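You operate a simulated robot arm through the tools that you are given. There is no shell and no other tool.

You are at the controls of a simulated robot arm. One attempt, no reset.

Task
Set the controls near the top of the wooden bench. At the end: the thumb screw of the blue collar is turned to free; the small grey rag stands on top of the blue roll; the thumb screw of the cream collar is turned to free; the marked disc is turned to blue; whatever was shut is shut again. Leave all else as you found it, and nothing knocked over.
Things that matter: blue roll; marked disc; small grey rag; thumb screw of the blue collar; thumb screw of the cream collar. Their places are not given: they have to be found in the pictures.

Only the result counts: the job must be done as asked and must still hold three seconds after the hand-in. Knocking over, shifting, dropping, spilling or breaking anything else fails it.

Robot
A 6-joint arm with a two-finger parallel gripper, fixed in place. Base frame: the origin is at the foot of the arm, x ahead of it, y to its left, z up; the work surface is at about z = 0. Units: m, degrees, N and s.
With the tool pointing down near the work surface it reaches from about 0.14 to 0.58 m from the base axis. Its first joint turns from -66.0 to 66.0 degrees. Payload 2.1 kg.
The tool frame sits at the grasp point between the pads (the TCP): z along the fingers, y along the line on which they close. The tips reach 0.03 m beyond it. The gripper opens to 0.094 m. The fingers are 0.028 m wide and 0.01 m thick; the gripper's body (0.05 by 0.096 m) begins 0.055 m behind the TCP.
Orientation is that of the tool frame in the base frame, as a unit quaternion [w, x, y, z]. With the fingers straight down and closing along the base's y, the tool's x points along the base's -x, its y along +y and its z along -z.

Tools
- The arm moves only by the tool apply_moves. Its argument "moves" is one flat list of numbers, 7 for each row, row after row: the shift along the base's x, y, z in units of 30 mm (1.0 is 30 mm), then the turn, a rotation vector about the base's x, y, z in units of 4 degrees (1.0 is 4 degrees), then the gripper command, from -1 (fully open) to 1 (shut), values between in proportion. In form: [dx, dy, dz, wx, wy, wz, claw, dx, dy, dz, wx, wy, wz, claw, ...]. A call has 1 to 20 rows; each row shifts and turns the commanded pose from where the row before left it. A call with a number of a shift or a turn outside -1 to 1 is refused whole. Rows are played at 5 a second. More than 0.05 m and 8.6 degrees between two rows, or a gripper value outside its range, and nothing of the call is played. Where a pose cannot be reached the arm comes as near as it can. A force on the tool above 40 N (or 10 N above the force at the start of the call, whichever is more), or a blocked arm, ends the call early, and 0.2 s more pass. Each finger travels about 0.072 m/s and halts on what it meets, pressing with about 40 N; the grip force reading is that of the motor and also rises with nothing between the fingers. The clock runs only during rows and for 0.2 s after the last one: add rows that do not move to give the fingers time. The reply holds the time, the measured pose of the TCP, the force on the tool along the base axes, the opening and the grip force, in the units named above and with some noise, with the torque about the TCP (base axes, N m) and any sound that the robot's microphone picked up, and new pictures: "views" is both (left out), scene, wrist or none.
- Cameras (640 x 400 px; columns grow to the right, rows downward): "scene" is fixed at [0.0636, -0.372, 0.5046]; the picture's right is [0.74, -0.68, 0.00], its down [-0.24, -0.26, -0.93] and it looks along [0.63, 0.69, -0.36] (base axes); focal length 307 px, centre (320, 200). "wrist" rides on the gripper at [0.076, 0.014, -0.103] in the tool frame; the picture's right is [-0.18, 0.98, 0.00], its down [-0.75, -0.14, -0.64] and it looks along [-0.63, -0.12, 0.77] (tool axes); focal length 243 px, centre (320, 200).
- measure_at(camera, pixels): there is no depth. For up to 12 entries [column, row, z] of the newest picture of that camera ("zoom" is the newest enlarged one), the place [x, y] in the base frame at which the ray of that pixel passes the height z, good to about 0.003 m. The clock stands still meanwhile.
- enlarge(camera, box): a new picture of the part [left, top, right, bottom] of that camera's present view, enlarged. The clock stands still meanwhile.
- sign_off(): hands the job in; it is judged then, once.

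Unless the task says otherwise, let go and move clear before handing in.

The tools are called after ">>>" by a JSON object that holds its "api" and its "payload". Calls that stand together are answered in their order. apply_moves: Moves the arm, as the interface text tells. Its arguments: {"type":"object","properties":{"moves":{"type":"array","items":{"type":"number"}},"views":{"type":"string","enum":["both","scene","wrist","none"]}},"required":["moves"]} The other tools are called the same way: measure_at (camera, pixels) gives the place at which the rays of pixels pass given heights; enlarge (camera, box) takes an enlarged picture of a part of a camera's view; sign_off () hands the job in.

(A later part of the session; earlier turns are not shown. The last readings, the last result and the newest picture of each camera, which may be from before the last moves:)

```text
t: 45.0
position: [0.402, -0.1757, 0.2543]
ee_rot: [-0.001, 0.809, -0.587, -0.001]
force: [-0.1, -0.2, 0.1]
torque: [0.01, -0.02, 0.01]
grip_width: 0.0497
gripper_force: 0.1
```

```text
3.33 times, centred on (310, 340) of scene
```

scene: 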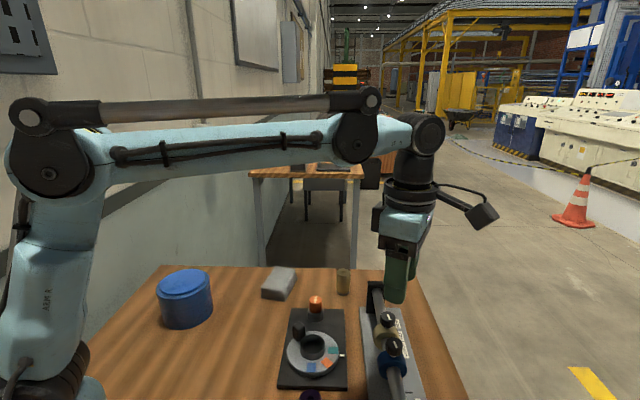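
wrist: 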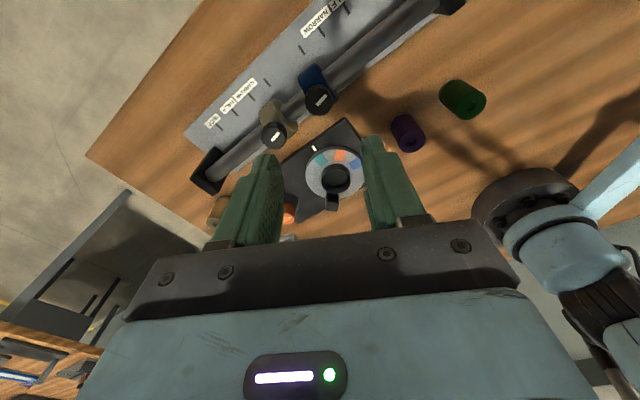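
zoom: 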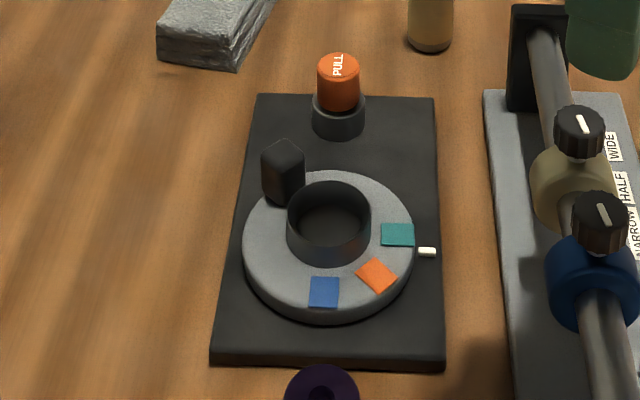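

Both thumb screws now point along the rail at their stops, and collars are unmoved. Next is the disc: handle block, hub ring and a PULL plunger; blue must come to the white pointer (about +90° counter-clockwise). I'll move over the plunger and unwind the wrist.

>>> {"api": "apply_moves", "payload": {"moves": [0.02, 0.343, 0, 0, 0, -1, -0.28, 0.02, 0.343, 0, 0, 0, -1, -0.28, 0.02, 0.343, 0, 0, 0, -1, -0.28, 0.02, 0.343, 0, 0, 0, -1, -0.28, 0.02, 0.343, 0, 0, 0, -1, -0.28, 0.02, 0.343, 0, 0, 0, -1, -0.28, 0.02, 0.343, 0, 0, 0, -1, -0.28, 0.02, 0.343, 0, 0, 0, -1, -0.28, 0.02, 0.343, 0, 0, 0, -1, -0.28, 0.02, 0.343, 0, 0, 0, -1, -0.28, 0.02, 0.343, 0, 0, 0, -1, -0.28, 0.02, 0.343, 0, 0, 0, -1, -0.28, 0.02, 0.343, 0, 0, 0, -1, -0.28, 0.02, 0.343, 0, 0, 0, -1, -0.28, 0.02, 0.343, 0, 0, 0, -1, -0.28, 0.02, 0.343, 0, 0, 0, -1, -0.28, 0.02, 0.343, 0, 0, 0, -1, -0.28, 0.02, 0.343, 0, 0, 0, -1, -0.28, 0.02, 0.343, 0, 0, 0, -1, -0.28, 0.02, 0.343, 0, 0, 0, -1, -0.28], "views": "none"}}

>>> {"api": "apply_moves", "payload": {"moves": [0, 0, -0.2, 0, 0, -1, -0.28, 0, 0, -0.2, 0, 0, -1, -0.28, 0, 0, -0.2, 0, 0, -1, -0.28, 0, 0, -0.2, 0, 0, -1, -0.28, 0, 0, -0.2, 0, 0, -1, -0.28, 0, 0, 0, 0, 0, -1, -0.28, 0, 0, 0, 0, 0, -1, -0.28, 0, 0, 0, 0, 0, 0, -0.28], "views": "both"}}

```text
t: 49.2
position: [0.4142, 0.0301, 0.2522]
ee_rot: [0.0, -0.241, 0.971, 0.0]
force: [-0.4, 0.4, 0.7]
torque: [0.04, -0.03, 0.0]
grip_width: 0.0602
gripper_force: 0.1
```

```text
t: 51.0
position: [0.4135, 0.0281, 0.2226]
ee_rot: [0.0, 0.001, 1.0, 0.0]
force: [-0.4, -0.2, 1.1]
torque: [-0.03, 0.0, 0.02]
grip_width: 0.0603
gripper_force: 0.1
```

scene: 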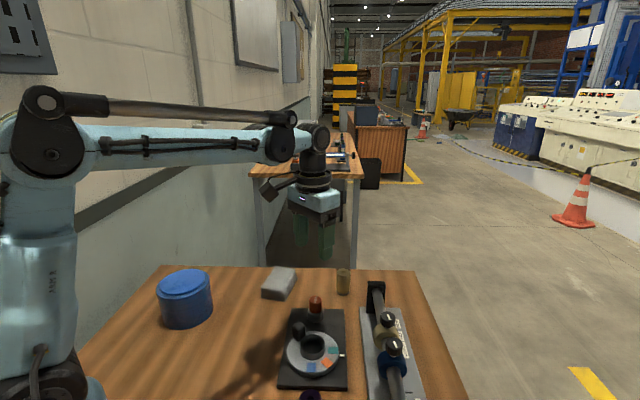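
wrist: 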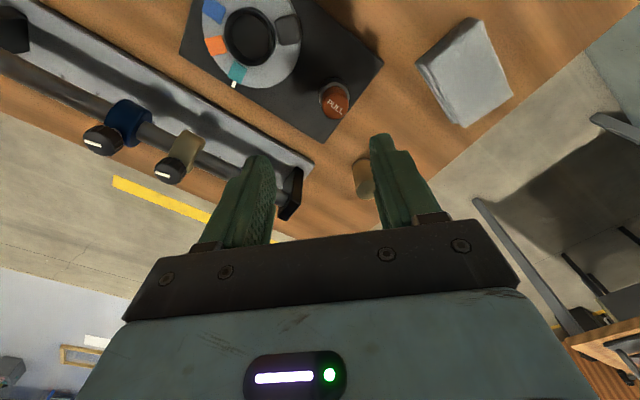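

>>> {"api": "enlarge", "payload": {"camera": "wrist", "box": [180, 0, 400, 140]}}

>>> {"api": "measure_at", "payload": {"camera": "wrist", "pixels": [[336, 103, 0.06], [336, 103, 0.05], [250, 36, 0.04], [287, 28, 0.05], [235, 72, 0.025], [215, 45, 0.025], [214, 10, 0.025], [234, 85, 0.02]]}}

>>> {"api": "enlarge", "payload": {"camera": "scene", "box": [270, 280, 360, 400]}}

```text
2.86 times, centred on (290, 70) of wrist
```

zoom: 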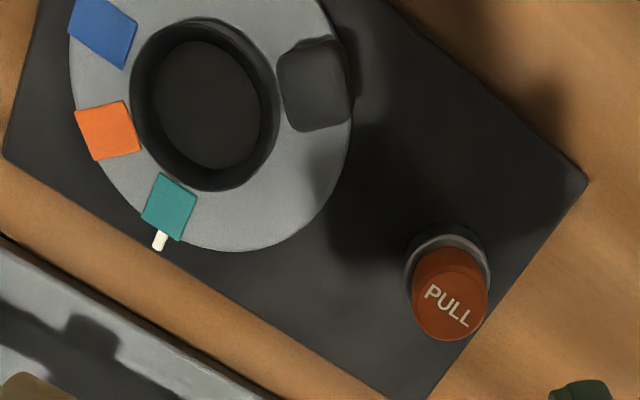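

```text
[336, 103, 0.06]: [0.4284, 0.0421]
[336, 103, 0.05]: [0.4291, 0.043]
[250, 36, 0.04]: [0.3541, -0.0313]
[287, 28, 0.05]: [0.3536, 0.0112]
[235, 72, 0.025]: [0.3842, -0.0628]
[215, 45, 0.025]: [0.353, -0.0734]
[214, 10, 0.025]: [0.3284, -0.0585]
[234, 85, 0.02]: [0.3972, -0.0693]
```

```text
3.33 times, centred on (315, 340) of scene
```

zoom: 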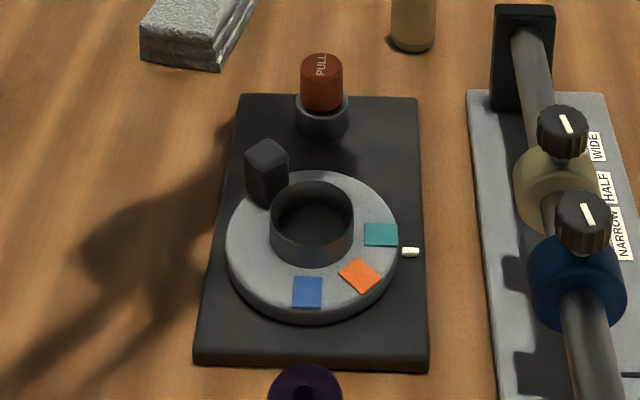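

The plunger cap top measures about (0.428,0.042,0.06); tiles sit at about −47° (teal), −91° (orange), −133° (blue) around (0.354,−0.031), the pointer at about −42°. I'll move nearer above the plunger and re-measure.

>>> {"api": "apply_moves", "payload": {"moves": [0.25, 0.23, -0.7, 0, 0, 0, -0.28, 0.25, 0.23, -0.7, 0, 0, 0, -0.28, 0, 0, -0.7, 0, 0, 0, -0.28, 0, 0, -0.6, 0, 0, 0, -0.28, 0, 0, 0, 0, 0, 0, -0.28], "views": "wrist"}}

>>> {"api": "enlarge", "payload": {"camera": "wrist", "box": [270, 90, 370, 190]}}

```text
t: 52.2
position: [0.4293, 0.042, 0.1408]
ee_rot: [0.0, 0.0, 1.0, 0.0]
force: [0.3, 0.9, 0.7]
torque: [-0.02, 0.02, 0.03]
grip_width: 0.0602
gripper_force: 0.1
```

wrist: 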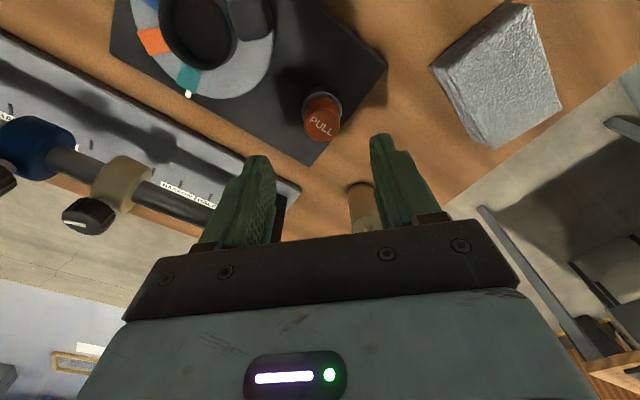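

```text
4.00 times, centred on (320, 140) of wrist
```

zoom: 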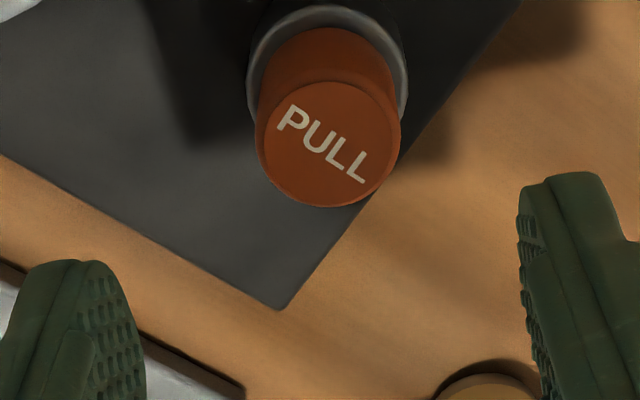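

Refined plunger top at about (0.431,0.042,0.053). I'll descend to TCP z≈0.066 around it.

>>> {"api": "apply_moves", "payload": {"moves": [0.06, 0, -0.7, 0, 0, 0, -0.28, 0, 0, -0.7, 0, 0, 0, -0.28, 0, 0, -0.6, 0, 0, 0, -0.28, 0, 0, -0.45, 0, 0, 0, -0.28, 0, 0, 0, 0, 0, 0, -0.28], "views": "both"}}

>>> {"api": "enlarge", "payload": {"camera": "scene", "box": [270, 260, 360, 350]}}

```text
t: 53.4
position: [0.4309, 0.0419, 0.0668]
ee_rot: [0.001, 0.0, 1.0, 0.0]
force: [1.1, 0.5, 0.4]
torque: [0.01, 0.0, -0.02]
grip_width: 0.0601
gripper_force: 0.0
```

scene: 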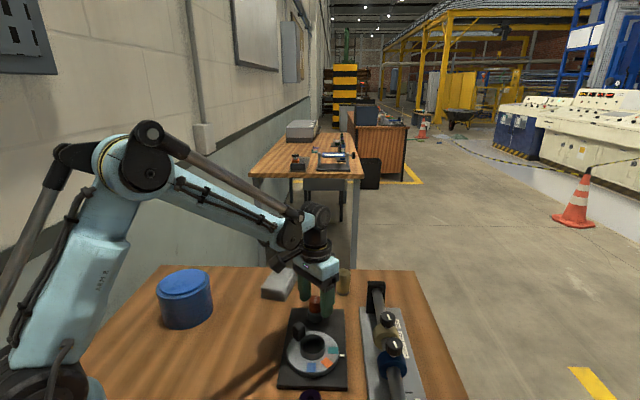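
wrist: 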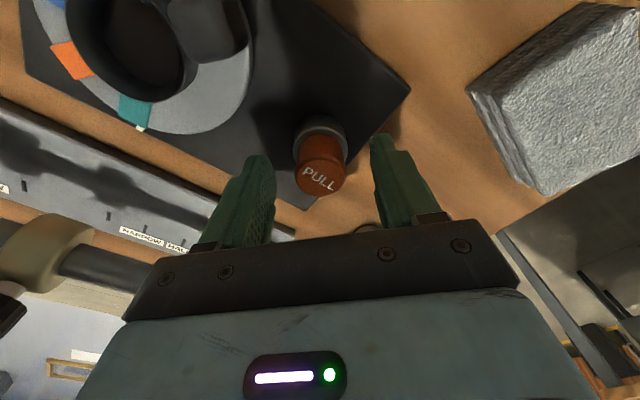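

```text
4.44 times, centred on (315, 305) of scene
```

zoom: 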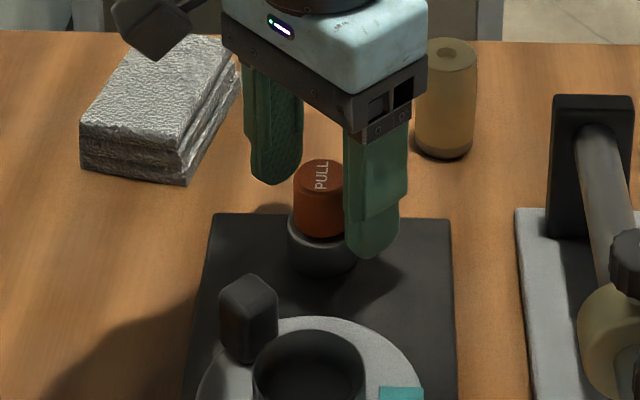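

The cap is centred between the fingertips. Closing on it.

>>> {"api": "apply_moves", "payload": {"moves": [0, 0, 0, 0, 0, 0, 1, 0, 0, 0, 0, 0, 0, 1, 0, 0, 0, 0, 0, 0, 1, 0, 0, 0, 0, 0, 0, 1], "views": "wrist"}}

```text
t: 54.4
position: [0.4316, 0.0417, 0.0674]
ee_rot: [0.001, 0.0, 1.0, 0.001]
force: [0.2, 3.2, -0.1]
torque: [0.08, -0.01, 0.01]
grip_width: 0.0281
gripper_force: 45.0
```

wrist: 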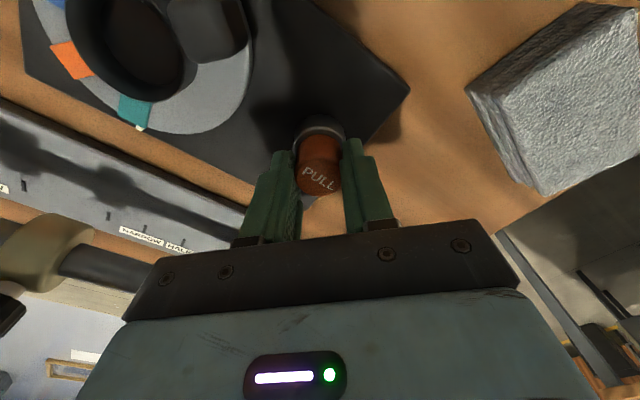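

Gripped at 28 mm, well centred. I'll pull up slowly, about 2 mm per row, and read the force.

>>> {"api": "apply_moves", "payload": {"moves": [0, 0, 0.07, 0, 0, 0, 1, 0, 0, 0.07, 0, 0, 0, 1, 0, 0, 0.07, 0, 0, 0, 1, 0, 0, 0, 0, 0, 0, 1], "views": "none"}}

>>> {"api": "apply_moves", "payload": {"moves": [0, 0, 0.07, 0, 0, 0, 1, 0, 0, 0.07, 0, 0, 0, 1, 0, 0, 0, 0, 0, 0, 1], "views": "both"}}

```text
t: 55.4
position: [0.4312, 0.0435, 0.0734]
ee_rot: [0.002, 0.0, 1.0, 0.0]
force: [4.9, 5.2, -1.7]
torque: [0.15, -0.1, 0.0]
grip_width: 0.0278
gripper_force: 45.0
```

```text
t: 56.2
position: [0.432, 0.0426, 0.0785]
ee_rot: [0.001, 0.0, 1.0, 0.0]
force: [1.3, 6.8, -1.4]
torque: [0.19, -0.25, 0.01]
grip_width: 0.0279
gripper_force: 44.5
```

scene: 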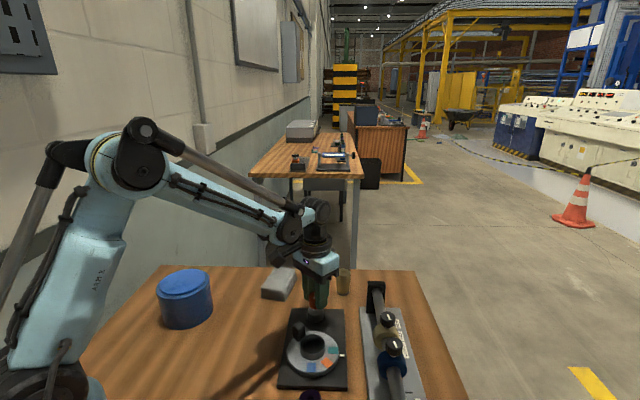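
wrist: 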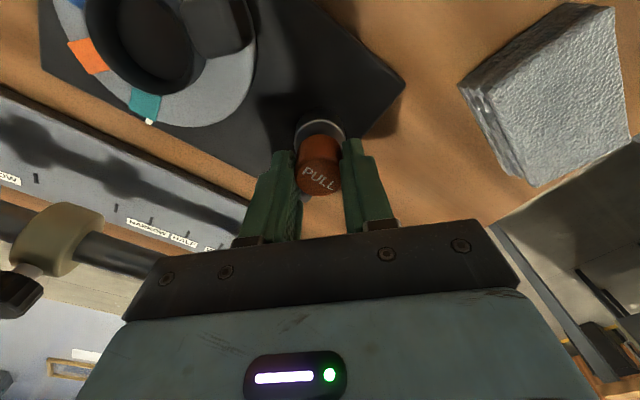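

The plunger rises freely with little force (11 mm so far). Continuing gently, looking for its stop.

>>> {"api": "apply_moves", "payload": {"moves": [0, 0, 0.07, 0, 0, 0, 1, 0, 0, 0.07, 0, 0, 0, 1, 0, 0, 0, 0, 0, 0, 1], "views": "none"}}

>>> {"api": "enlarge", "payload": {"camera": "scene", "box": [270, 260, 360, 350]}}

```text
t: 57.0
position: [0.4302, 0.0424, 0.0828]
ee_rot: [0.0, 0.001, 1.0, 0.0]
force: [-8.2, 6.5, -1.4]
torque: [0.2, -0.01, 0.05]
grip_width: 0.028
gripper_force: 44.7
```

```text
4.44 times, centred on (315, 305) of scene
```

zoom: 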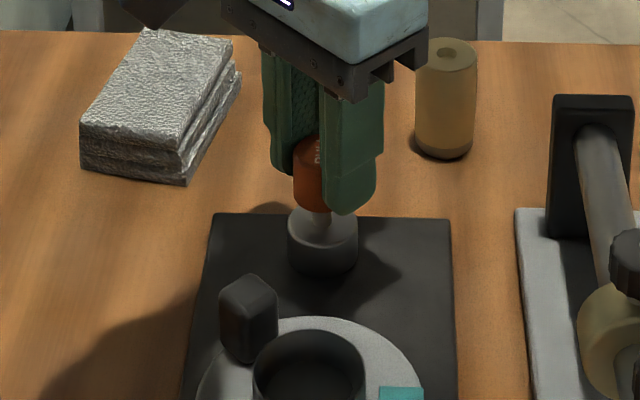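

The pin shaft is visible now (320,215 in the zoom). A little more, in 2 mm steps.

>>> {"api": "apply_moves", "payload": {"moves": [0, 0, 0.07, 0, 0, 0, 1, 0, 0, 0, 0, 0, 0, 1], "views": "none"}}

>>> {"api": "apply_moves", "payload": {"moves": [0, 0, 0.07, 0, 0, 0, 1, 0, 0, 0, 0, 0, 0, 1], "views": "none"}}

```text
t: 57.6
position: [0.4307, 0.0402, 0.0847]
ee_rot: [-0.001, 0.0, 1.0, 0.0]
force: [-13.8, 3.0, -1.8]
torque: [0.1, 0.28, 0.03]
grip_width: 0.0279
gripper_force: 44.9
```

```text
t: 58.2
position: [0.4317, 0.0424, 0.0871]
ee_rot: [0.001, 0.001, 1.0, -0.001]
force: [-11.2, -2.5, -28.6]
torque: [-0.05, 0.39, -0.02]
grip_width: 0.0283
gripper_force: 45.1
```

Force −28.6 N: the plunger is at its upper stop (~19 mm). I'll ease off, open, and see whether it stays up.

>>> {"api": "apply_moves", "payload": {"moves": [0, 0, -0.02, 0, 0, 0, 1, 0, 0, 0, 0, 0, 0, -0.1, 0, 0, 0, 0, 0, 0, -0.28, 0, 0, 0, 0, 0, 0, -0.28], "views": "both"}}

>>> {"api": "enlarge", "payload": {"camera": "scene", "box": [270, 260, 360, 350]}}

```text
t: 59.2
position: [0.4328, 0.0433, 0.0874]
ee_rot: [0.002, 0.001, 1.0, 0.0]
force: [0.8, -0.1, 0.0]
torque: [-0.02, -0.01, -0.01]
grip_width: 0.0605
gripper_force: 0.0
```

scene: 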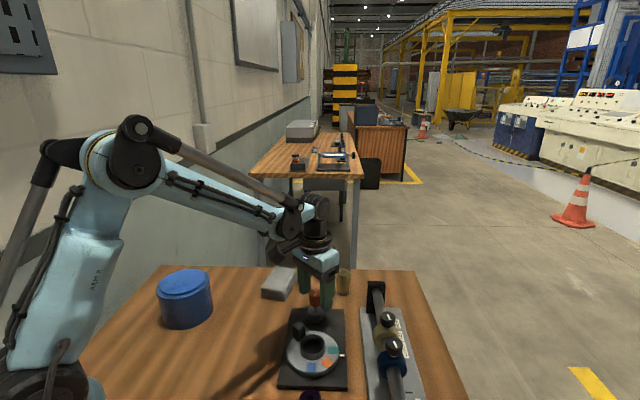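
wrist: 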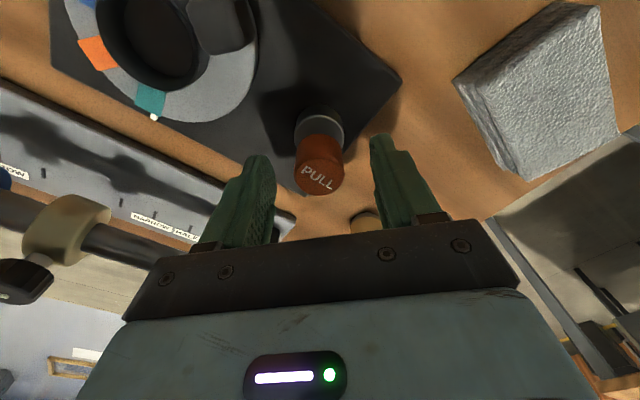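

```text
4.44 times, centred on (315, 305) of scene
```

zoom: 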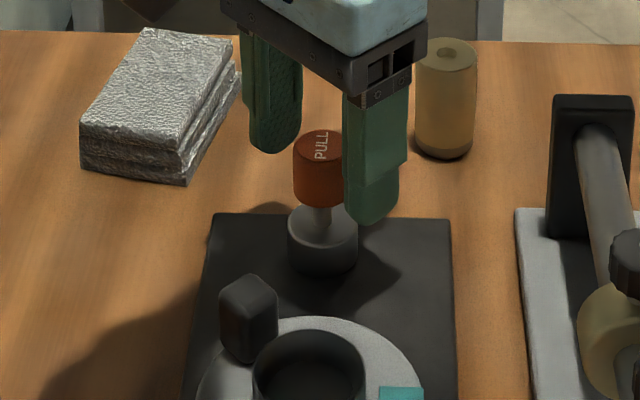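

The plunger stays up on its own. I'll rise and move above the disc hub with the wrist turned −60° so the fingers clear the handle.

>>> {"api": "apply_moves", "payload": {"moves": [0, 0, 0.8, 0, 0, 0, -0.28, 0, 0, 0.9, 0, 0, 0, -0.28, 0, 0, 0.9, 0, 0, 0, -0.28, -0.171, -0.164, 0, 0, 0, -1, -0.28, -0.171, -0.164, 0, 0, 0, -1, -0.6, -0.171, -0.164, 0, 0, 0, -1, -1, -0.171, -0.164, 0, 0, 0, -1, -1, -0.171, -0.164, 0, 0, 0, -1, -1, -0.171, -0.164, 0, 0, 0, -1, -1, -0.171, -0.164, 0, 0, 0, -1, -1, -0.171, -0.164, 0, 0, 0, -1, -1, -0.171, -0.164, 0, 0, 0, -1, -1, -0.171, -0.164, 0, 0, 0, -1, -1, -0.171, -0.164, 0, 0, 0, -1, -1, -0.171, -0.164, 0, 0, 0, -1, -1, -0.171, -0.164, 0, 0, 0, -1, -1, -0.171, -0.164, 0, 0, 0, -1, -1, -0.171, -0.164, 0, 0, 0, -1, -1, 0, 0, 0, 0, 0, 0, -1], "views": "both"}}

>>> {"api": "enlarge", "payload": {"camera": "scene", "box": [270, 280, 360, 400]}}

>>> {"api": "enlarge", "payload": {"camera": "wrist", "box": [220, 40, 420, 220]}}

```text
t: 63.2
position: [0.3531, -0.0313, 0.163]
ee_rot: [0.001, 0.501, 0.865, -0.001]
force: [-0.7, -0.4, -1.0]
torque: [0.0, 0.03, -0.02]
grip_width: 0.094
gripper_force: 0.0
```

scene: 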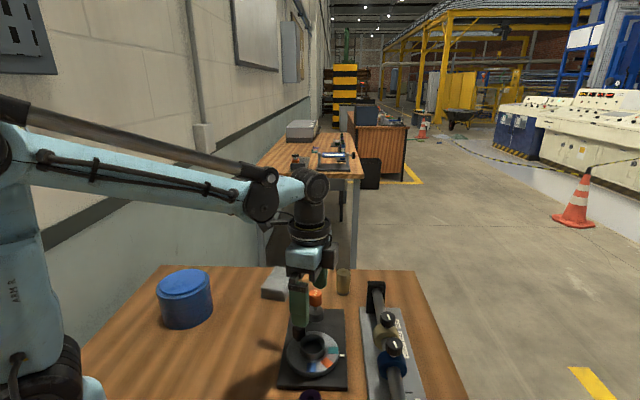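
wrist: 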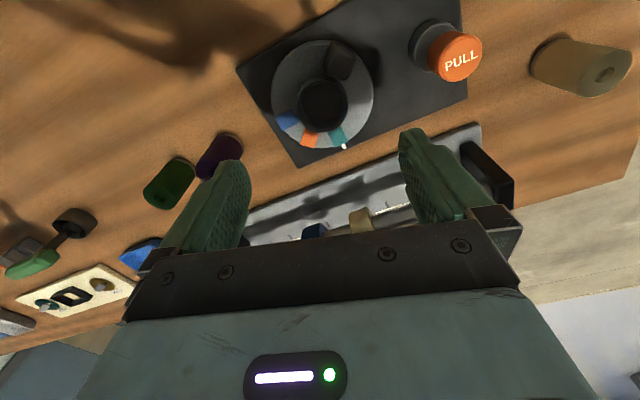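

```text
3.33 times, centred on (315, 340) of scene
```

zoom: 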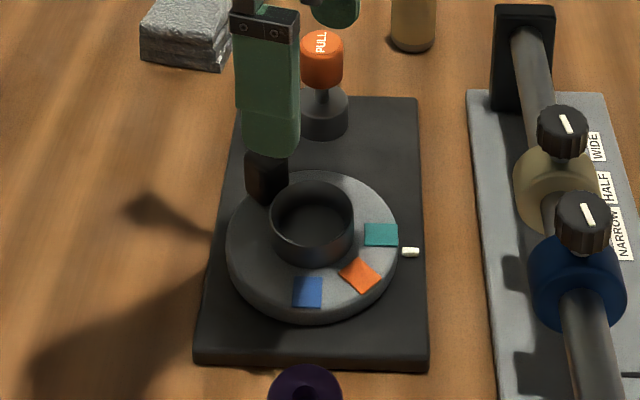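

```text
2.22 times, centred on (320, 130) of wrist
```

zoom: 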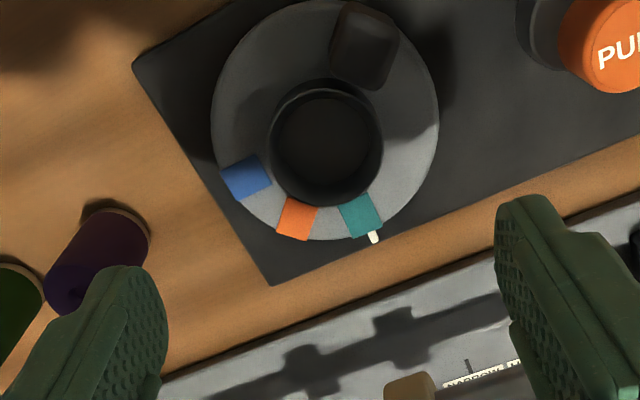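

The hub ring is at about (323,105) in the wrist view. I'll measure it at several heights to fix the centre.

>>> {"api": "measure_at", "payload": {"camera": "wrist", "pixels": [[323.5, 105, 0.03], [323.5, 105, 0.04], [323.5, 105, 0.05], [297, 105, 0.045], [349, 105, 0.045], [323, 131, 0.045], [323, 79, 0.045], [343, 62, 0.05], [344, 146, 0.02], [338, 135, 0.025], [309, 140, 0.025], [287, 120, 0.025]]}}

>>> {"api": "measure_at", "payload": {"camera": "scene", "pixels": [[313, 343, 0.03], [313, 343, 0.04], [313, 343, 0.05], [343, 348.5, 0.02], [334, 344, 0.025], [312, 361, 0.025]]}}

```text
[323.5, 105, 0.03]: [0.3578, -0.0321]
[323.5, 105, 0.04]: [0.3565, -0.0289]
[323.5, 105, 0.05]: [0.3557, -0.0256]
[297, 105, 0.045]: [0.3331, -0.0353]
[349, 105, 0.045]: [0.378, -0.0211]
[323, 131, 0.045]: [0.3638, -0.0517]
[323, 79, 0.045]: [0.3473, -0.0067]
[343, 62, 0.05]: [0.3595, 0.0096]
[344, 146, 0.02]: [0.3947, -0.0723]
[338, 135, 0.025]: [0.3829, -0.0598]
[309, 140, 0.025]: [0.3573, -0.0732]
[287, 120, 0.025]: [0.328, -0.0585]
```

```text
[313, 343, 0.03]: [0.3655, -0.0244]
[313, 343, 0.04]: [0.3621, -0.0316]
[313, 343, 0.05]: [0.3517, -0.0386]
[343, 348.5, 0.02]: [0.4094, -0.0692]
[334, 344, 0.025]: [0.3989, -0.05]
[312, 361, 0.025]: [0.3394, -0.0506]
```

Hub centre is about (0.3565,−0.030), diameter ~47 mm, tiles at exactly 45° steps; blue needs +90°. I'll descend around the hub and stop just above the disc.

>>> {"api": "apply_moves", "payload": {"moves": [0.113, 0.043, -0.7, 0, 0, 0, -1, 0, 0, -0.8, 0, 0, 0, -1, 0, 0, -0.8, 0, 0, 0, -1, 0, 0, -0.6, 0, 0, 0, -1, 0, 0, -0.3, 0, 0, 0, -1, 0, 0, 0, 0, 0, 0, -1], "views": "both"}}

>>> {"api": "enlarge", "payload": {"camera": "scene", "box": [270, 290, 360, 400]}}

```text
t: 64.6
position: [0.3575, -0.0304, 0.0679]
ee_rot: [0.0, 0.499, 0.866, -0.001]
force: [0.4, -0.2, 0.3]
torque: [0.0, -0.02, 0.01]
grip_width: 0.094
gripper_force: 0.1
```

scene: 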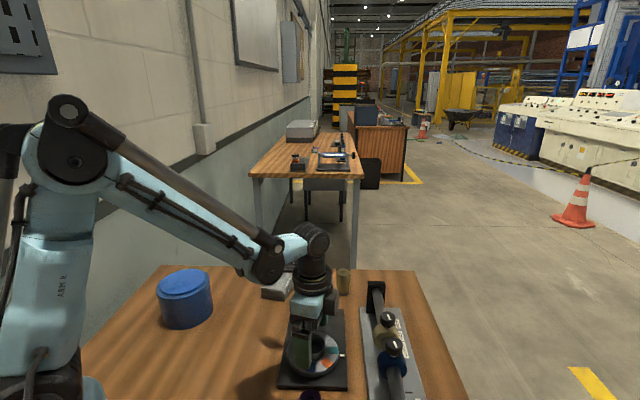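
wrist: 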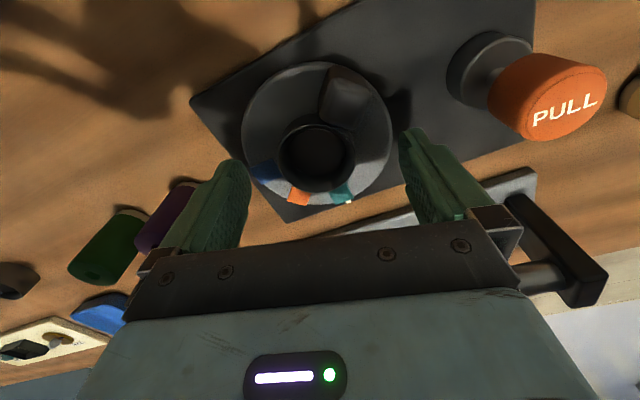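

```text
3.64 times, centred on (315, 345) of scene
```

zoom: 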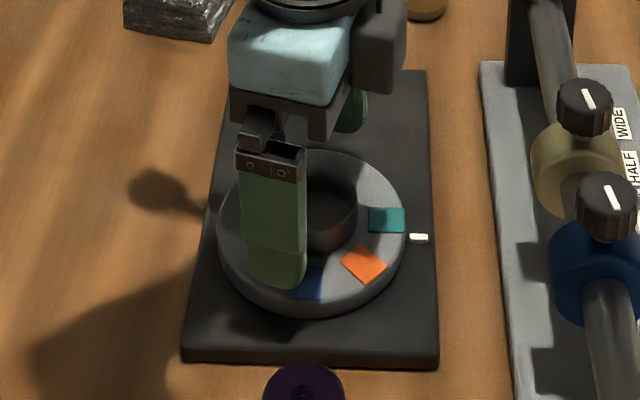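

From the view the hub rim top is at only z≈0.033, so I need to go lower; I'll lower in small steps while watching force.

>>> {"api": "apply_moves", "payload": {"moves": [0, -0.03, -0.2, 0, 0, 0, -1, 0, 0, -0.15, 0, 0, 0, -1, 0, 0, -0.1, 0, 0, 0, -1, 0, 0, 0, 0, 0, 0, -1], "views": "wrist"}}

>>> {"api": "enlarge", "payload": {"camera": "scene", "box": [270, 310, 360, 400]}}

>>> {"api": "enlarge", "payload": {"camera": "wrist", "box": [220, 60, 420, 230]}}

```text
t: 65.6
position: [0.3579, -0.0316, 0.0549]
ee_rot: [0.0, 0.5, 0.866, -0.001]
force: [1.3, 0.9, 40.1]
torque: [-0.67, 1.69, 0.0]
grip_width: 0.0937
gripper_force: 0.0
```

wrist: 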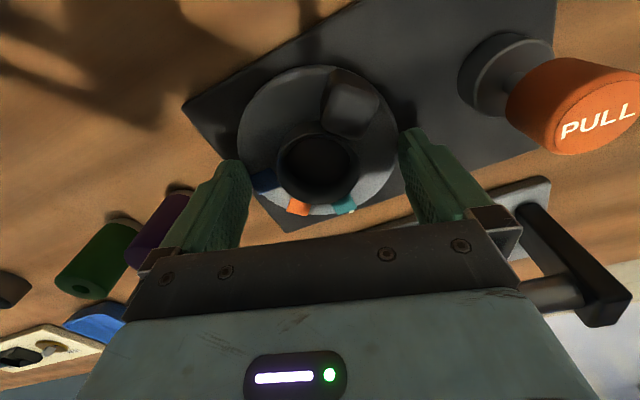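

```text
4.44 times, centred on (315, 355) of scene
```

zoom: 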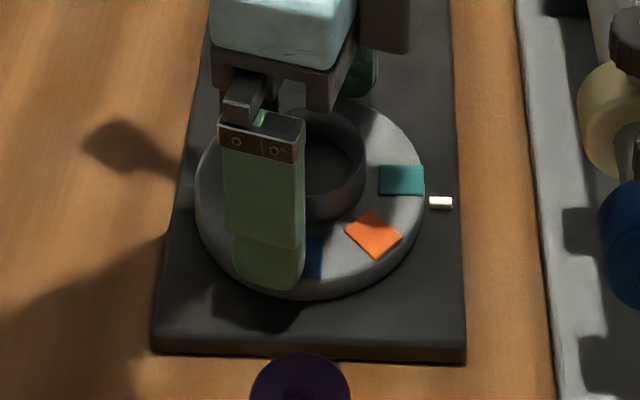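

```text
2.35 times, centred on (320, 145) of wrist
```

zoom: 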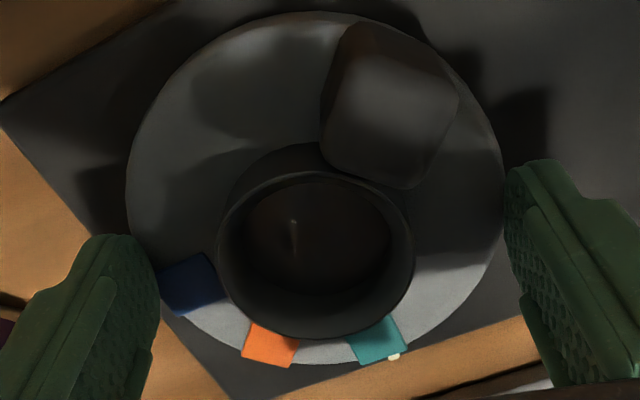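

The fingertips touched the disc top (40 N at TCP z≈0.055), so I'll back up ~2.5 mm. I need to check the handle's clearance from the right finger before closing.

>>> {"api": "apply_moves", "payload": {"moves": [0, 0, 0.09, 0, 0, 0, -1, 0, 0, 0, 0, 0, 0, -1], "views": "wrist"}}

>>> {"api": "measure_at", "payload": {"camera": "wrist", "pixels": [[350, 117, 0.05], [350, 117, 0.06], [370, 130, 0.05], [370, 130, 0.055], [318, 155, 0.04], [318, 160, 0.04], [410, 130, 0.03]]}}

>>> {"api": "enlarge", "payload": {"camera": "wrist", "box": [220, 60, 420, 230]}}

```text
t: 66.2
position: [0.3588, -0.0313, 0.0575]
ee_rot: [0.001, 0.5, 0.866, -0.001]
force: [-0.4, 1.0, -0.3]
torque: [0.01, 0.01, 0.0]
grip_width: 0.0938
gripper_force: 0.1
```

wrist: 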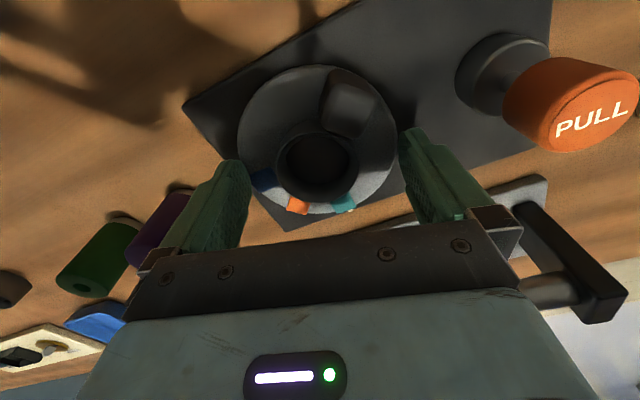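

```text
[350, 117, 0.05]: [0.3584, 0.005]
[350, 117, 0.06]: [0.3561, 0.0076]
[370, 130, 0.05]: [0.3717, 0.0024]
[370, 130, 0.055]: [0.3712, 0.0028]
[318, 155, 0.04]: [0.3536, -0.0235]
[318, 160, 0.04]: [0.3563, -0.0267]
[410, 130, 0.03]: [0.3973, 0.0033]
```

```text
2.35 times, centred on (320, 145) of wrist
```

zoom: 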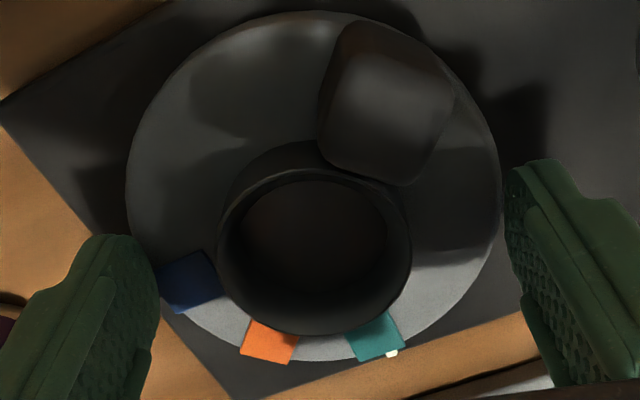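

The handle clears the finger path by about 7 mm and the hub centre is within a couple of mm of the TCP. Closing on the hub.

>>> {"api": "apply_moves", "payload": {"moves": [0, 0, 0, 0, 0, 0, 0.2, 0, 0, 0, 0, 0, 0, 1, 0, 0, 0, 0, 0, 0, 1, 0, 0, 0, 0, 0, 0, 1, 0, 0, 0, 0, 0, 0, 1], "views": "wrist"}}

>>> {"api": "enlarge", "payload": {"camera": "wrist", "box": [220, 60, 420, 230]}}

```text
t: 67.4
position: [0.3576, -0.0319, 0.0578]
ee_rot: [0.0, 0.5, 0.866, -0.002]
force: [-22.5, -11.1, -4.9]
torque: [-0.36, -0.5, 0.13]
grip_width: 0.0524
gripper_force: 44.9
```

wrist: 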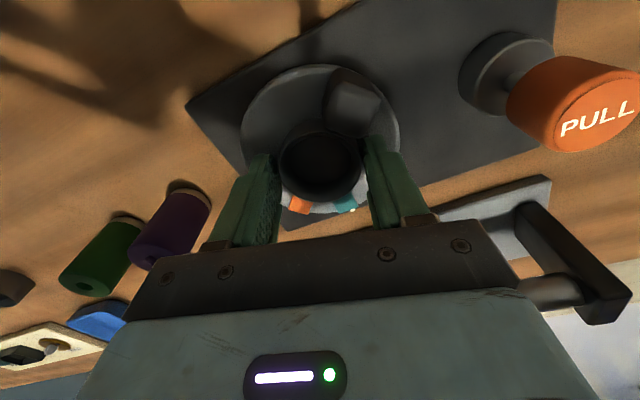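

```text
2.35 times, centred on (320, 145) of wrist
```

zoom: 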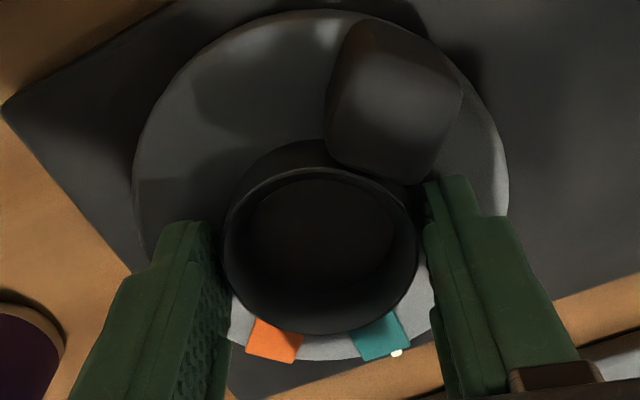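

Gripped the hub at 52 mm; the side force says to shift ~2.5 mm toward −x/−y. I'll trim and try the first degrees counter-clockwise.

>>> {"api": "apply_moves", "payload": {"moves": [-0.07, -0.04, 0, 0, 0, 0, 1, 0, 0, 0, 0, 0, 0, 1, 0, 0, 0, 0, 0, 0.5, 1, 0, 0, 0, 0, 0, 0.5, 1, 0, 0, 0, 0, 0, 0, 1], "views": "none"}}

>>> {"api": "apply_moves", "payload": {"moves": [0, 0, 0, 0, 0, 1, 1, 0, 0, 0, 0, 0, 1, 1, 0, 0, 0, 0, 0, 0, 1], "views": "wrist"}}

>>> {"api": "enlarge", "payload": {"camera": "scene", "box": [270, 310, 360, 400]}}

```text
t: 68.6
position: [0.3568, -0.0323, 0.0581]
ee_rot: [0.002, 0.469, 0.883, 0.002]
force: [10.9, 0.3, -13.2]
torque: [0.73, 0.7, -0.02]
grip_width: 0.0523
gripper_force: 45.6
```

```text
t: 69.4
position: [0.3582, -0.0313, 0.0576]
ee_rot: [0.003, 0.405, 0.914, 0.002]
force: [26.9, 9.2, -6.1]
torque: [0.28, 0.71, 0.03]
grip_width: 0.0524
gripper_force: 45.3
```

wrist: 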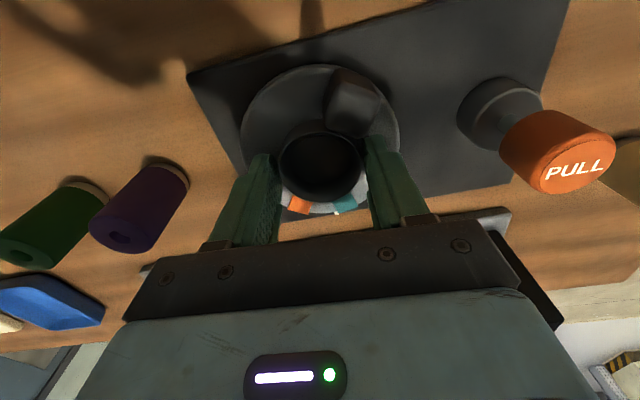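

```text
4.44 times, centred on (315, 355) of scene
```

zoom: 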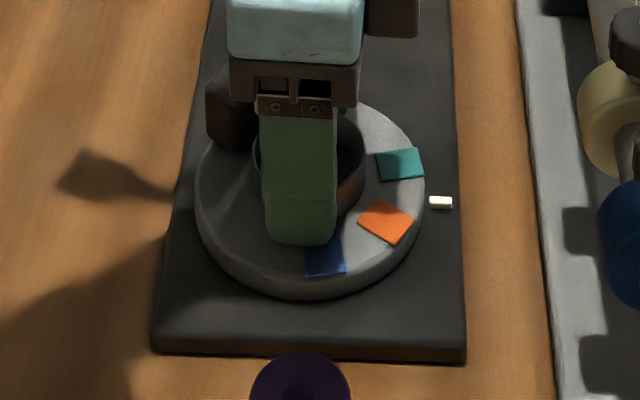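

The disc turns with the gripper (teal has moved up from the pointer). I'll trim the side load and continue.

>>> {"api": "apply_moves", "payload": {"moves": [0.05, 0.015, 0, 0, 0, 0, 1, 0, 0, 0, 0, 0, 1, 1, 0, 0, 0, 0, 0, 1, 1, 0, 0, 0, 0, 0, 1, 1, 0, 0, 0, 0, 0, 0, 1], "views": "none"}}

>>> {"api": "apply_moves", "payload": {"moves": [0, 0, 0, 0, 0, 1, 1, 0, 0, 0, 0, 0, 1, 1, 0, 0, 0, 0, 0, 0, 1], "views": "none"}}

```text
t: 70.6
position: [0.3574, -0.0327, 0.0568]
ee_rot: [0.001, 0.308, 0.951, 0.0]
force: [0.8, 14.2, 2.5]
torque: [0.13, -0.97, 0.02]
grip_width: 0.0521
gripper_force: 44.5
```

```text
t: 71.4
position: [0.3568, -0.0315, 0.0576]
ee_rot: [0.0, 0.241, 0.971, -0.001]
force: [1.5, 14.6, -15.0]
torque: [-0.1, 0.59, 0.01]
grip_width: 0.0522
gripper_force: 44.6
```

>>> {"api": "apply_moves", "payload": {"moves": [0, 0.05, 0, 0, 0, 0, 1, 0, 0, 0, 0, 0, 1, 1, 0, 0, 0, 0, 0, 1, 1, 0, 0, 0, 0, 0, 1, 1, 0, 0, 0, 0, 0, 0, 1], "views": "none"}}

>>> {"api": "apply_moves", "payload": {"moves": [0, 0, 0, 0, 0, 1, 1, 0, 0, 0, 0, 0, 1, 1, 0, 0, 0, 0, 0, 0, 1], "views": "both"}}

>>> {"api": "enlarge", "payload": {"camera": "scene", "box": [270, 310, 360, 400]}}

```text
t: 72.6
position: [0.3567, -0.0318, 0.0577]
ee_rot: [0.001, 0.14, 0.99, -0.003]
force: [-2.6, -24.3, -5.0]
torque: [0.31, -0.14, 0.06]
grip_width: 0.0522
gripper_force: 44.8
```

```text
t: 73.4
position: [0.3578, -0.0318, 0.0581]
ee_rot: [0.001, 0.069, 0.998, -0.004]
force: [-11.3, -23.6, 17.3]
torque: [-0.2, -0.78, 0.02]
grip_width: 0.052
gripper_force: 45.3
```

scene: 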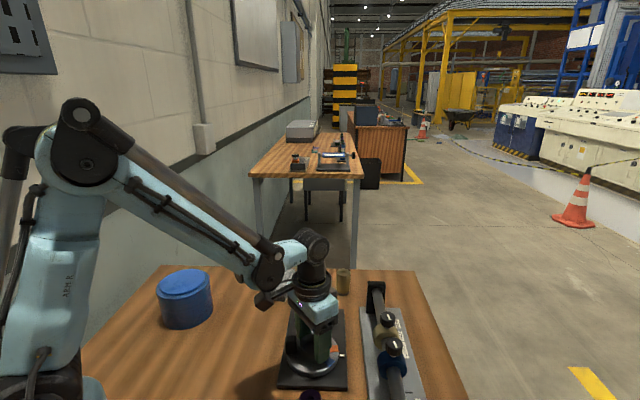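
wrist: 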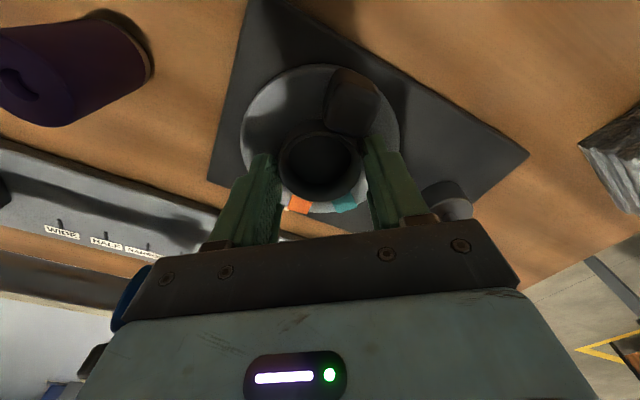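

```text
4.44 times, centred on (315, 355) of scene
```

zoom: 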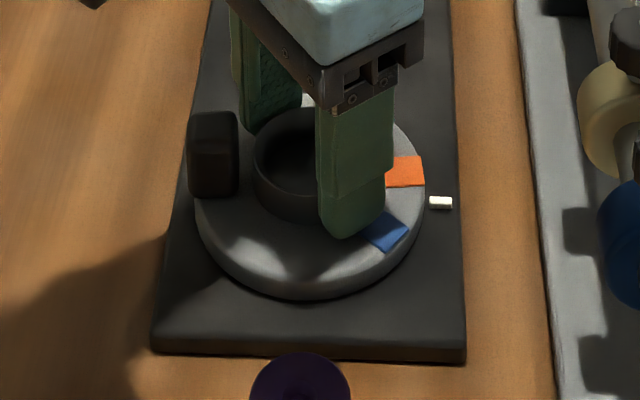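

52° turned; orange has just passed the pointer. I'll trim and turn the remaining ~38°.

>>> {"api": "apply_moves", "payload": {"moves": [-0.02, -0.04, 0, 0, 0, 0, 1, 0, 0, 0, 0, 0, 1, 1, 0, 0, 0, 0, 0, 1, 1, 0, 0, 0, 0, 0, 1, 1, 0, 0, 0, 0, 0, 0, 1], "views": "none"}}

>>> {"api": "apply_moves", "payload": {"moves": [0, 0, 0, 0, 0, 1, 1, 0, 0, 0, 0, 0, 1, 1, 0, 0, 0, 0, 0, 1, 1, 0, 0, 0, 0, 0, 0, 1], "views": "none"}}

>>> {"api": "apply_moves", "payload": {"moves": [0, 0, 0, 0, 0, 1, 1, 0, 0, 0, 0, 0, 1, 1, 0, 0, 0, 0, 0, 0, 1], "views": "both"}}

>>> {"api": "enlarge", "payload": {"camera": "scene", "box": [270, 310, 360, 400]}}

>>> {"api": "enlarge", "payload": {"camera": "wrist", "box": [220, 60, 420, 230]}}

```text
t: 74.6
position: [0.3584, -0.0317, 0.0571]
ee_rot: [0.001, -0.037, 0.999, -0.002]
force: [-1.3, -16.4, 30.2]
torque: [-0.2, -0.09, 0.05]
grip_width: 0.0523
gripper_force: 44.7
```

```text
t: 75.6
position: [0.3567, -0.0318, 0.0573]
ee_rot: [0.001, -0.139, 0.99, 0.0]
force: [1.5, -13.9, -16.9]
torque: [0.02, -0.74, 0.01]
grip_width: 0.0523
gripper_force: 45.2
```

```text
t: 76.4
position: [0.3577, -0.0327, 0.0573]
ee_rot: [0.001, -0.208, 0.978, -0.002]
force: [3.2, -18.8, -20.1]
torque: [0.52, -0.48, 0.03]
grip_width: 0.0518
gripper_force: 44.9
```

scene: 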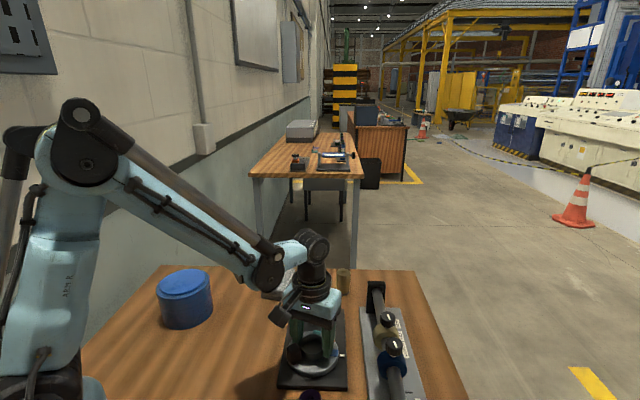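
wrist: 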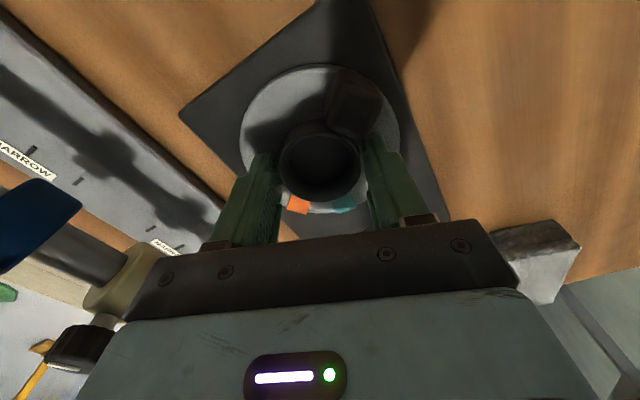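

```text
4.44 times, centred on (315, 355) of scene
```

zoom: 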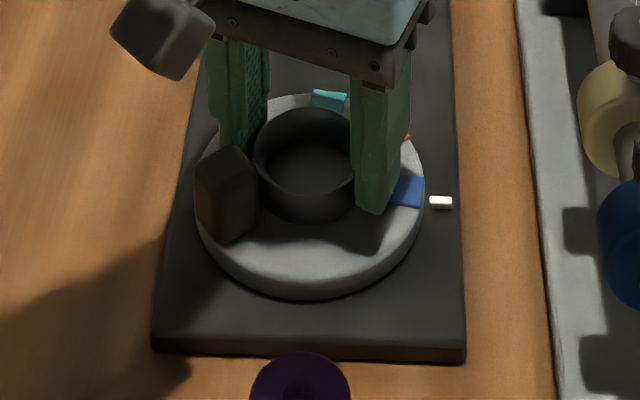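

```text
2.35 times, centred on (320, 145) of wrist
```

zoom: 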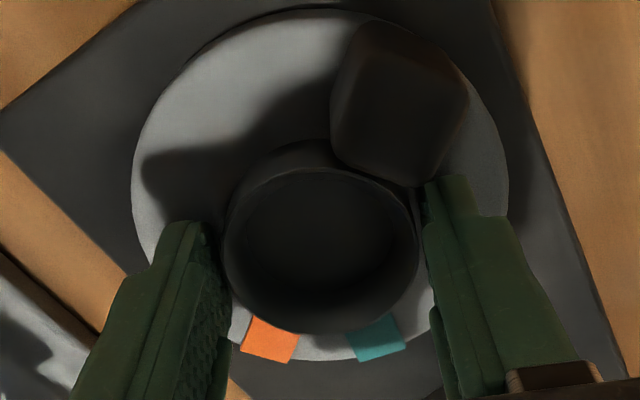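

Blue is almost at the pointer (84° turned). I'll turn the last 6° and compare with where teal originally sat.

>>> {"api": "apply_moves", "payload": {"moves": [0, -0.03, 0, 0, 0, 0.75, 1, 0, 0, 0, 0, 0, 0.75, 1, 0, 0, 0, 0, 0, 0, 1, 0, 0, 0, 0, 0, 0, 1], "views": "none"}}

>>> {"api": "enlarge", "payload": {"camera": "scene", "box": [270, 310, 360, 400]}}

```text
t: 77.4
position: [0.3568, -0.032, 0.0574]
ee_rot: [0.002, -0.26, 0.966, 0.001]
force: [8.3, -2.8, -22.5]
torque: [-0.75, 0.2, 0.07]
grip_width: 0.0518
gripper_force: 44.9
```

```text
4.44 times, centred on (315, 355) of scene
```

zoom: 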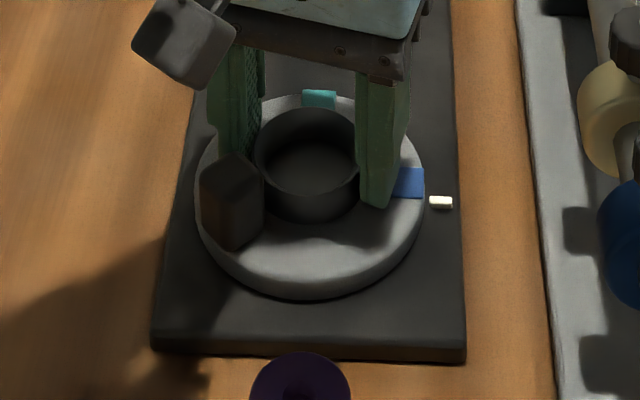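

Blue now sits exactly where teal did beside the pointer. I'll release and rise straight up.

>>> {"api": "apply_moves", "payload": {"moves": [0, 0, 0, 0, 0, 0, 0, 0, 0, 0, 0, 0, 0, -0.5, 0, 0, 0, 0, 0, 0, -0.8, 0, 0, 0, 0, 0, 0, -0.8, 0, 0, 0.7, 0, 0, 0, -0.8, 0, 0, 0.9, 0, 0, 0, -0.8, 0, 0, 0.9, 0, 0, 0, -0.8, 0, 0, 0.9, 0, 0, 0, -0.8, 0, 0, 0.9, 0, 0, 0, -0.8, 0, 0, 0, 0, 0, 0, -0.8], "views": "both"}}

>>> {"api": "enlarge", "payload": {"camera": "scene", "box": [270, 310, 360, 400]}}

>>> {"api": "enlarge", "payload": {"camera": "wrist", "box": [200, 0, 440, 200]}}

```text
t: 79.6
position: [0.3556, -0.0317, 0.1872]
ee_rot: [0.0, -0.259, 0.966, 0.0]
force: [-0.3, 0.6, -0.6]
torque: [0.0, 0.0, 0.01]
grip_width: 0.0846
gripper_force: 0.0
```

scene: 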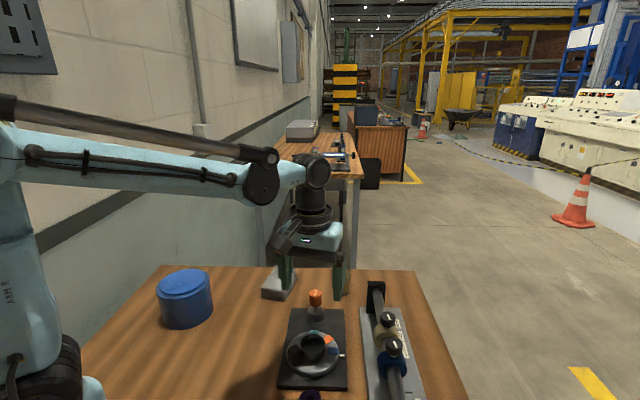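
wrist: 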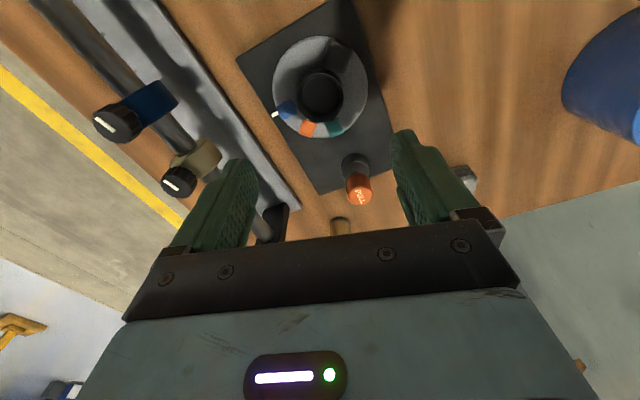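

```text
4.44 times, centred on (315, 355) of scene
```

zoom: 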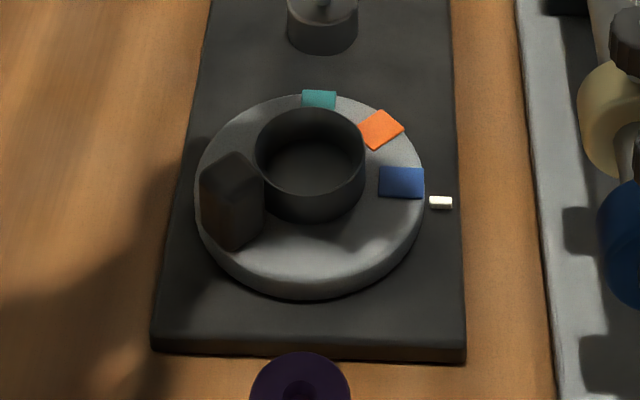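

```text
2.00 times, centred on (320, 100) of wrist
```

zoom: 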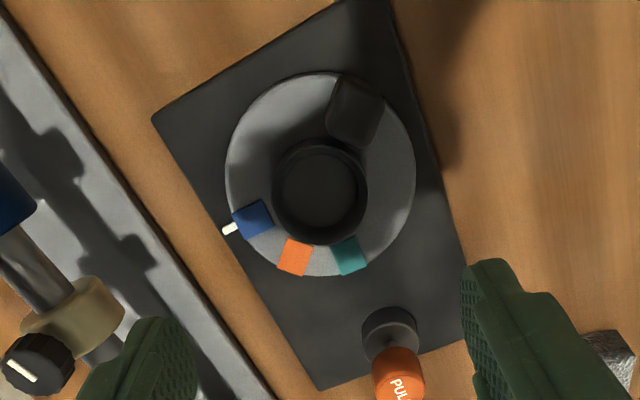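

Blue is aligned with the pointer in both views. Now I'll return to the plunger to push it back down, stopping above it first.

>>> {"api": "apply_moves", "payload": {"moves": [0.314, 0.307, -0.05, 0, 0, -0.9375, -0.28, 0.314, 0.307, -0.05, 0, 0, -0.9375, -0.28, 0.314, 0.307, -0.05, 0, 0, -0.9375, -0.28, 0.314, 0.307, -0.05, 0, 0, -0.9375, -0.28, 0.314, 0.307, -0.05, 0, 0, -0.9375, -0.28, 0.314, 0.307, -0.05, 0, 0, -0.9375, -0.28, 0.314, 0.307, -0.05, 0, 0, -0.9375, -0.28, 0.314, 0.307, -0.05, 0, 0, -0.9375, -0.28, 0, 0, -0.5, 0, 0, 0, -0.28, 0, 0, 0, 0, 0, 0, -0.28], "views": "wrist"}}

```text
t: 81.8
position: [0.4318, 0.0391, 0.1585]
ee_rot: [0.0, 0.0, 1.0, 0.001]
force: [1.0, -0.5, -0.3]
torque: [0.0, 0.02, -0.01]
grip_width: 0.0602
gripper_force: 0.1
```

wrist: 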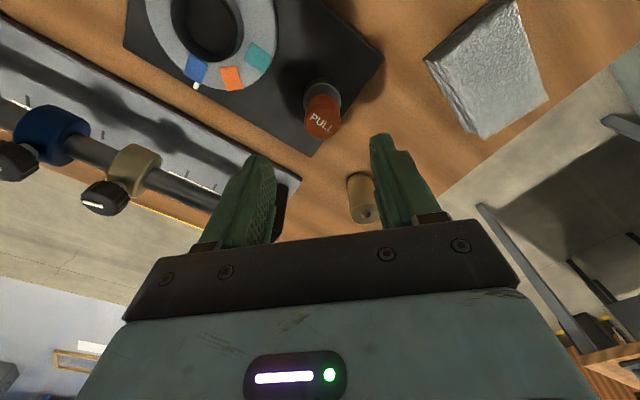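

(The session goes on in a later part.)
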